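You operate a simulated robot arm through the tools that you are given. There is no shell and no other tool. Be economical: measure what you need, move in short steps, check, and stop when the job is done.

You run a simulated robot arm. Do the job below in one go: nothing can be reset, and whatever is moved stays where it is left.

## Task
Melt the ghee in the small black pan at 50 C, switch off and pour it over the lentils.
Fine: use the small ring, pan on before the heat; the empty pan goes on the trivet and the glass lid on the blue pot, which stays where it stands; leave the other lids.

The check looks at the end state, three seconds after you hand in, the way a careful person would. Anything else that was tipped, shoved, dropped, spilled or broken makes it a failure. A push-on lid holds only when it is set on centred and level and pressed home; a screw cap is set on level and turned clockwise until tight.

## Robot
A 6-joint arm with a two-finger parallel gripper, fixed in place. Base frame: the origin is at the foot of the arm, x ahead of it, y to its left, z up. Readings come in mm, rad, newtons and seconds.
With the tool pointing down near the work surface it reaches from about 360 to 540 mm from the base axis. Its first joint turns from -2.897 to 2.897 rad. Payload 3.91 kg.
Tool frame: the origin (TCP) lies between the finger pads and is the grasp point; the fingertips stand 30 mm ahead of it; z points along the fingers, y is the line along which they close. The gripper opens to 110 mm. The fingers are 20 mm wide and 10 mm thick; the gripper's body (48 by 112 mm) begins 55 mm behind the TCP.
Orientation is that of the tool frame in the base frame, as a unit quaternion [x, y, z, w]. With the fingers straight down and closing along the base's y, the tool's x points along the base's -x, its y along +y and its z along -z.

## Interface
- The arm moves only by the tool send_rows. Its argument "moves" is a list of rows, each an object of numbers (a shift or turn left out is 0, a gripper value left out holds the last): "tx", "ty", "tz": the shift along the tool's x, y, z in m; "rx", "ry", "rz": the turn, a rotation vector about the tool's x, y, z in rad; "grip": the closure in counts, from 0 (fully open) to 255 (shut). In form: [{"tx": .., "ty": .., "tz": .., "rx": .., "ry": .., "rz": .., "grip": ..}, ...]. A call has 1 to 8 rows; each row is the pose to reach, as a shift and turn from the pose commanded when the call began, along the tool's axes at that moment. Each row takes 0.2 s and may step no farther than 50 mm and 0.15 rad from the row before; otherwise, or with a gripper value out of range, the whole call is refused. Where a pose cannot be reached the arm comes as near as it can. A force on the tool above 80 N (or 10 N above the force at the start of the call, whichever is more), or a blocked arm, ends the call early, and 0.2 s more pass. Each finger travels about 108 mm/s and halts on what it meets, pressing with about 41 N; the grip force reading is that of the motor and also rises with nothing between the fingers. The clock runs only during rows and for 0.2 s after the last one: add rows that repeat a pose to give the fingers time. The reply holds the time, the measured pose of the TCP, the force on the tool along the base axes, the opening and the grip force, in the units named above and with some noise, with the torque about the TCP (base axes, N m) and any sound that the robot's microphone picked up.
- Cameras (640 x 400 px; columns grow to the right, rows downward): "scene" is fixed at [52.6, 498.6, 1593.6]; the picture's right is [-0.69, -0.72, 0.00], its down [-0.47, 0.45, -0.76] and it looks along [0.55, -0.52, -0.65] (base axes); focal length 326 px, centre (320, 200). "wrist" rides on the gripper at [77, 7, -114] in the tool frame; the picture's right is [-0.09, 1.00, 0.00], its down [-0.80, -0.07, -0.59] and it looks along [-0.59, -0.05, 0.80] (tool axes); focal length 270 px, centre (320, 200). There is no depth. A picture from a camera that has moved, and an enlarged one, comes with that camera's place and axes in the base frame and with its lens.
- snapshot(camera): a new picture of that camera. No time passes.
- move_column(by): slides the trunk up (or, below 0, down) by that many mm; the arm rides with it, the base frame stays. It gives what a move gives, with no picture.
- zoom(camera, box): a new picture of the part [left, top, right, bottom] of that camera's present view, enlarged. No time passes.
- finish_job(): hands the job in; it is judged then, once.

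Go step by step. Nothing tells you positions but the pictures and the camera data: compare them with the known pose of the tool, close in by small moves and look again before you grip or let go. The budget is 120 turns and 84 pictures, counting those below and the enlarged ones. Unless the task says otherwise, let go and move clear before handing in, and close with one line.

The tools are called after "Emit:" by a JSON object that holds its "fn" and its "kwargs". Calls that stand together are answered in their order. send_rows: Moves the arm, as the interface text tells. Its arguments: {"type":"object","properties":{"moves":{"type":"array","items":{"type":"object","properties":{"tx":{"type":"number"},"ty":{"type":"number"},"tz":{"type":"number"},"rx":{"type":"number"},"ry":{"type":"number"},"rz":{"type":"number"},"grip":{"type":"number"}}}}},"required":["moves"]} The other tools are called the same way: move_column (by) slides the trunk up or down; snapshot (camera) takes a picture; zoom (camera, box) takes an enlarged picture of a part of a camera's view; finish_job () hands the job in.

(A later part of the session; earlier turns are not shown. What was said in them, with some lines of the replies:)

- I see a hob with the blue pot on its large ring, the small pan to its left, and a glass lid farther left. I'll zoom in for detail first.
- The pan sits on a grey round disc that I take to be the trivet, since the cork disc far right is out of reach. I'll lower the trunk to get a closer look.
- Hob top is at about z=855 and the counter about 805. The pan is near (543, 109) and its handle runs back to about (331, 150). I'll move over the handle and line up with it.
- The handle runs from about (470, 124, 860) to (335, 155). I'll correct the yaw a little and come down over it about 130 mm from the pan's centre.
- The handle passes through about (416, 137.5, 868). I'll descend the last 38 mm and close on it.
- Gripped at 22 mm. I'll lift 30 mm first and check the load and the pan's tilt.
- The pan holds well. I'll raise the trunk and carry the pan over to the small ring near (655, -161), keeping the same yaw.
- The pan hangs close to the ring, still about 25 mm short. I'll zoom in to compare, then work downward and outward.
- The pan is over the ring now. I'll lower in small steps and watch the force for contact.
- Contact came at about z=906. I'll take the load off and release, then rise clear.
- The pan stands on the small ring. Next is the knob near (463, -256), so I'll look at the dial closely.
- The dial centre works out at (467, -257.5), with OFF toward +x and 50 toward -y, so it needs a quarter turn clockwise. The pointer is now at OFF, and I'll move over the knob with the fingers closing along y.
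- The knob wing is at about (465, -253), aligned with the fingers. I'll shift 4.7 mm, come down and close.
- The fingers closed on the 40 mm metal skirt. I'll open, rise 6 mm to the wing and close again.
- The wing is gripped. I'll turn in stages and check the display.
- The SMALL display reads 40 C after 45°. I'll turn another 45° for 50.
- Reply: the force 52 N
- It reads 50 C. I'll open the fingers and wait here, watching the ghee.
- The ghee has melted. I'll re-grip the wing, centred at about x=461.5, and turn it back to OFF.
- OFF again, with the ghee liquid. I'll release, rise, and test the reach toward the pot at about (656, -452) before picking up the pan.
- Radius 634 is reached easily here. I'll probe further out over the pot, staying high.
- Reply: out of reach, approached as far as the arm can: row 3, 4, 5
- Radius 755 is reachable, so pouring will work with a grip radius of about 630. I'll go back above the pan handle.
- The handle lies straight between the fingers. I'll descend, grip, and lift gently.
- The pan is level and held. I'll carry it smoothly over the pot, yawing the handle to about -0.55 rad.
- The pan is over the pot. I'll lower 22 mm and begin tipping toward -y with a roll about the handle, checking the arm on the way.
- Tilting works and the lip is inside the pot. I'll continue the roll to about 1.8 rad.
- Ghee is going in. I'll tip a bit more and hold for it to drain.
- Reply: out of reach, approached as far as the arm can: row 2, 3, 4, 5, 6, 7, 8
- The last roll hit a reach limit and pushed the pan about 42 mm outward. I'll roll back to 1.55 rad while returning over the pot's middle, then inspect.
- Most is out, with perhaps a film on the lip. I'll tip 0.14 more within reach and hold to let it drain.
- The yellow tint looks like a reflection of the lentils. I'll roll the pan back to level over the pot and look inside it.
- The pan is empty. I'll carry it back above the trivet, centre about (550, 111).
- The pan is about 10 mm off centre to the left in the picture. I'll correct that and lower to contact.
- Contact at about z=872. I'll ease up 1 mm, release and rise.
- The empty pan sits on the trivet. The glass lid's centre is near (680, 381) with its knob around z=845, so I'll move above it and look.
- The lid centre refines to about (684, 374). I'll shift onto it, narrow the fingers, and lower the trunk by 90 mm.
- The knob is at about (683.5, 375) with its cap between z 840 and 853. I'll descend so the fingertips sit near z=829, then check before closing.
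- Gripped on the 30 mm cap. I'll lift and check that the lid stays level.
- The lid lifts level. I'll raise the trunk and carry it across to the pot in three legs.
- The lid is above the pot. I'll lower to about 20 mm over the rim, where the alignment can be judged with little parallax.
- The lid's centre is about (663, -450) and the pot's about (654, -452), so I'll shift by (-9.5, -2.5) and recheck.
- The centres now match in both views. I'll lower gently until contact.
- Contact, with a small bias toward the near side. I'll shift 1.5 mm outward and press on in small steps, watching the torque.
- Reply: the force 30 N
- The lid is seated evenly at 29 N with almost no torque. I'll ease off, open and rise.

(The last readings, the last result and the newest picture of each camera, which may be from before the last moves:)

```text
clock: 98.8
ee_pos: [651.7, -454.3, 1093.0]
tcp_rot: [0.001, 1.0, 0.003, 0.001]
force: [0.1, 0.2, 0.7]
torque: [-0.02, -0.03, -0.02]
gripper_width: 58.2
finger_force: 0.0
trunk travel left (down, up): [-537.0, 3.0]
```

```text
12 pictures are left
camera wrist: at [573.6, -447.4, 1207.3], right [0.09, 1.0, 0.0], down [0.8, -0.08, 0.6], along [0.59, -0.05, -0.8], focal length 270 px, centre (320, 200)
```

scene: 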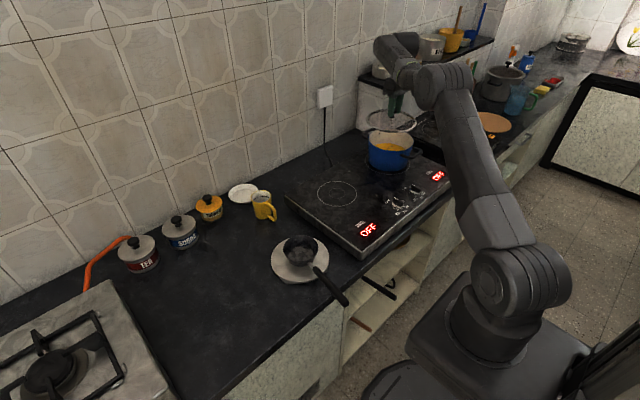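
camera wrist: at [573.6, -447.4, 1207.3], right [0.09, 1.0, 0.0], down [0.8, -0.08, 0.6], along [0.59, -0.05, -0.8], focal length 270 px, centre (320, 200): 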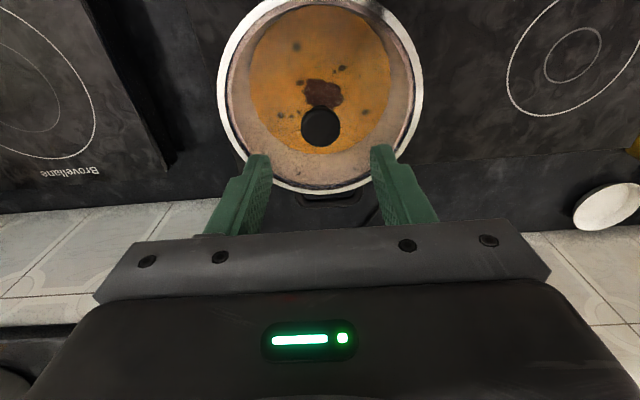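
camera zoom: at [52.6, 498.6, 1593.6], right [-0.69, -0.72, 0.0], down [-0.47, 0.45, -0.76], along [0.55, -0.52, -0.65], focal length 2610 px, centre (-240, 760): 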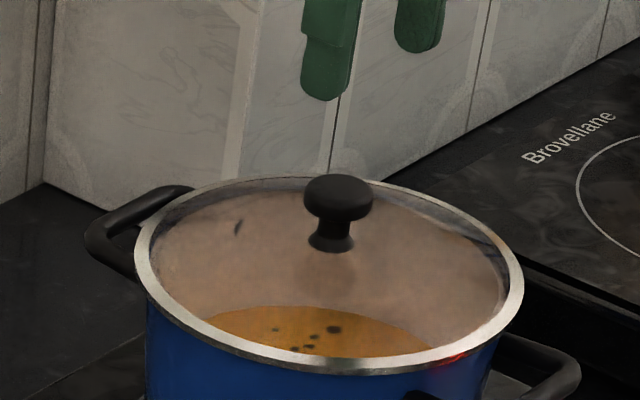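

The lid sits level and centred. I'll retract toward the robot and do a last check for spills and displaced items.

Emit:
{"fn": "send_rows", "kwargs": {"moves": [{"tx": 0.04, "ty": 0.03}, {"tx": 0.08, "ty": 0.055}, {"tx": 0.12, "ty": 0.08}, {"tx": 0.16, "ty": 0.105}, {"tx": 0.2, "ty": 0.13}, {"tx": 0.2, "ty": 0.13}]}}

Emit:
{"fn": "snapshot", "kwargs": {"camera": "scene"}}

Emit:
{"fn": "zoom", "kwargs": {"camera": "scene", "box": [260, 110, 500, 260]}}

Emit:
{"fn": "zoom", "kwargs": {"camera": "scene", "box": [200, 200, 360, 300]}}

```text
clock: 100.2
ee_pos: [453.1, -324.5, 1092.1]
tcp_rot: [0.001, 1.0, 0.002, 0.001]
force: [0.0, -0.5, -0.1]
torque: [0.02, 0.02, 0.0]
gripper_width: 58.1
finger_force: 0.1
trunk travel left (down, up): [-537.0, 3.0]
```

```text
11 pictures are left
```

scene: 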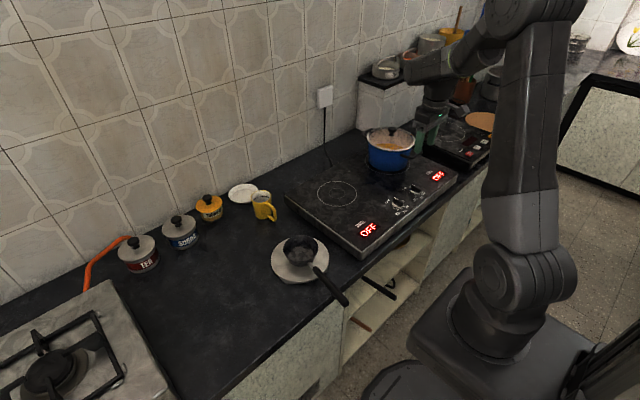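

```text
2.67 times, centred on (380, 185) of scene
camera zoom: at [52.6, 498.6, 1593.6], right [-0.69, -0.72, 0.0], down [-0.47, 0.45, -0.76], along [0.55, -0.52, -0.65], focal length 870 px, centre (160, 240)
```

zoom: 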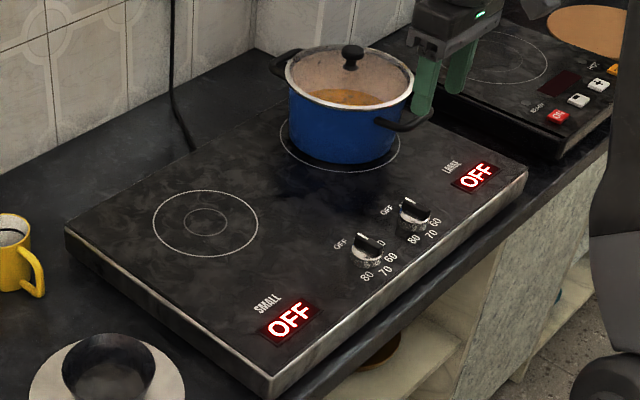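

```text
4.00 times, centred on (280, 250) of scene
camera zoom: at [52.6, 498.6, 1593.6], right [-0.69, -0.72, 0.0], down [-0.47, 0.45, -0.76], along [0.55, -0.52, -0.65], focal length 1305 px, centre (480, 0)
```

zoom: 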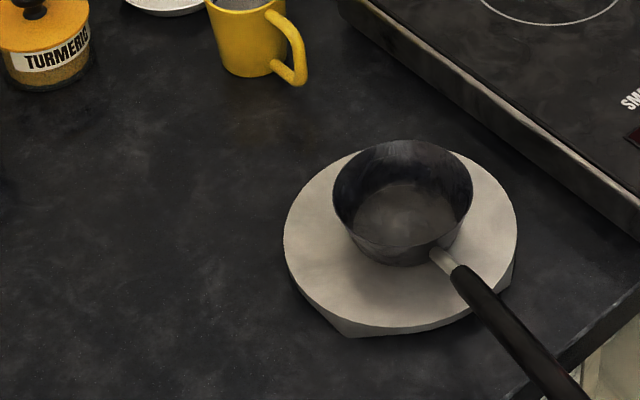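

Both rings read OFF, the lid is on the pot, the empty pan is on the trivet, and I see no spills. I'm handing in.

Emit:
{"fn": "finish_job", "kwargs": {}}

```text
The job is handed in.
```

The ghee was melted at 50 C on the small ring and poured over the lentils. The ring is off, the empty pan is on the grey disc I took to be the trivet, and the glass lid is on the blue pot.
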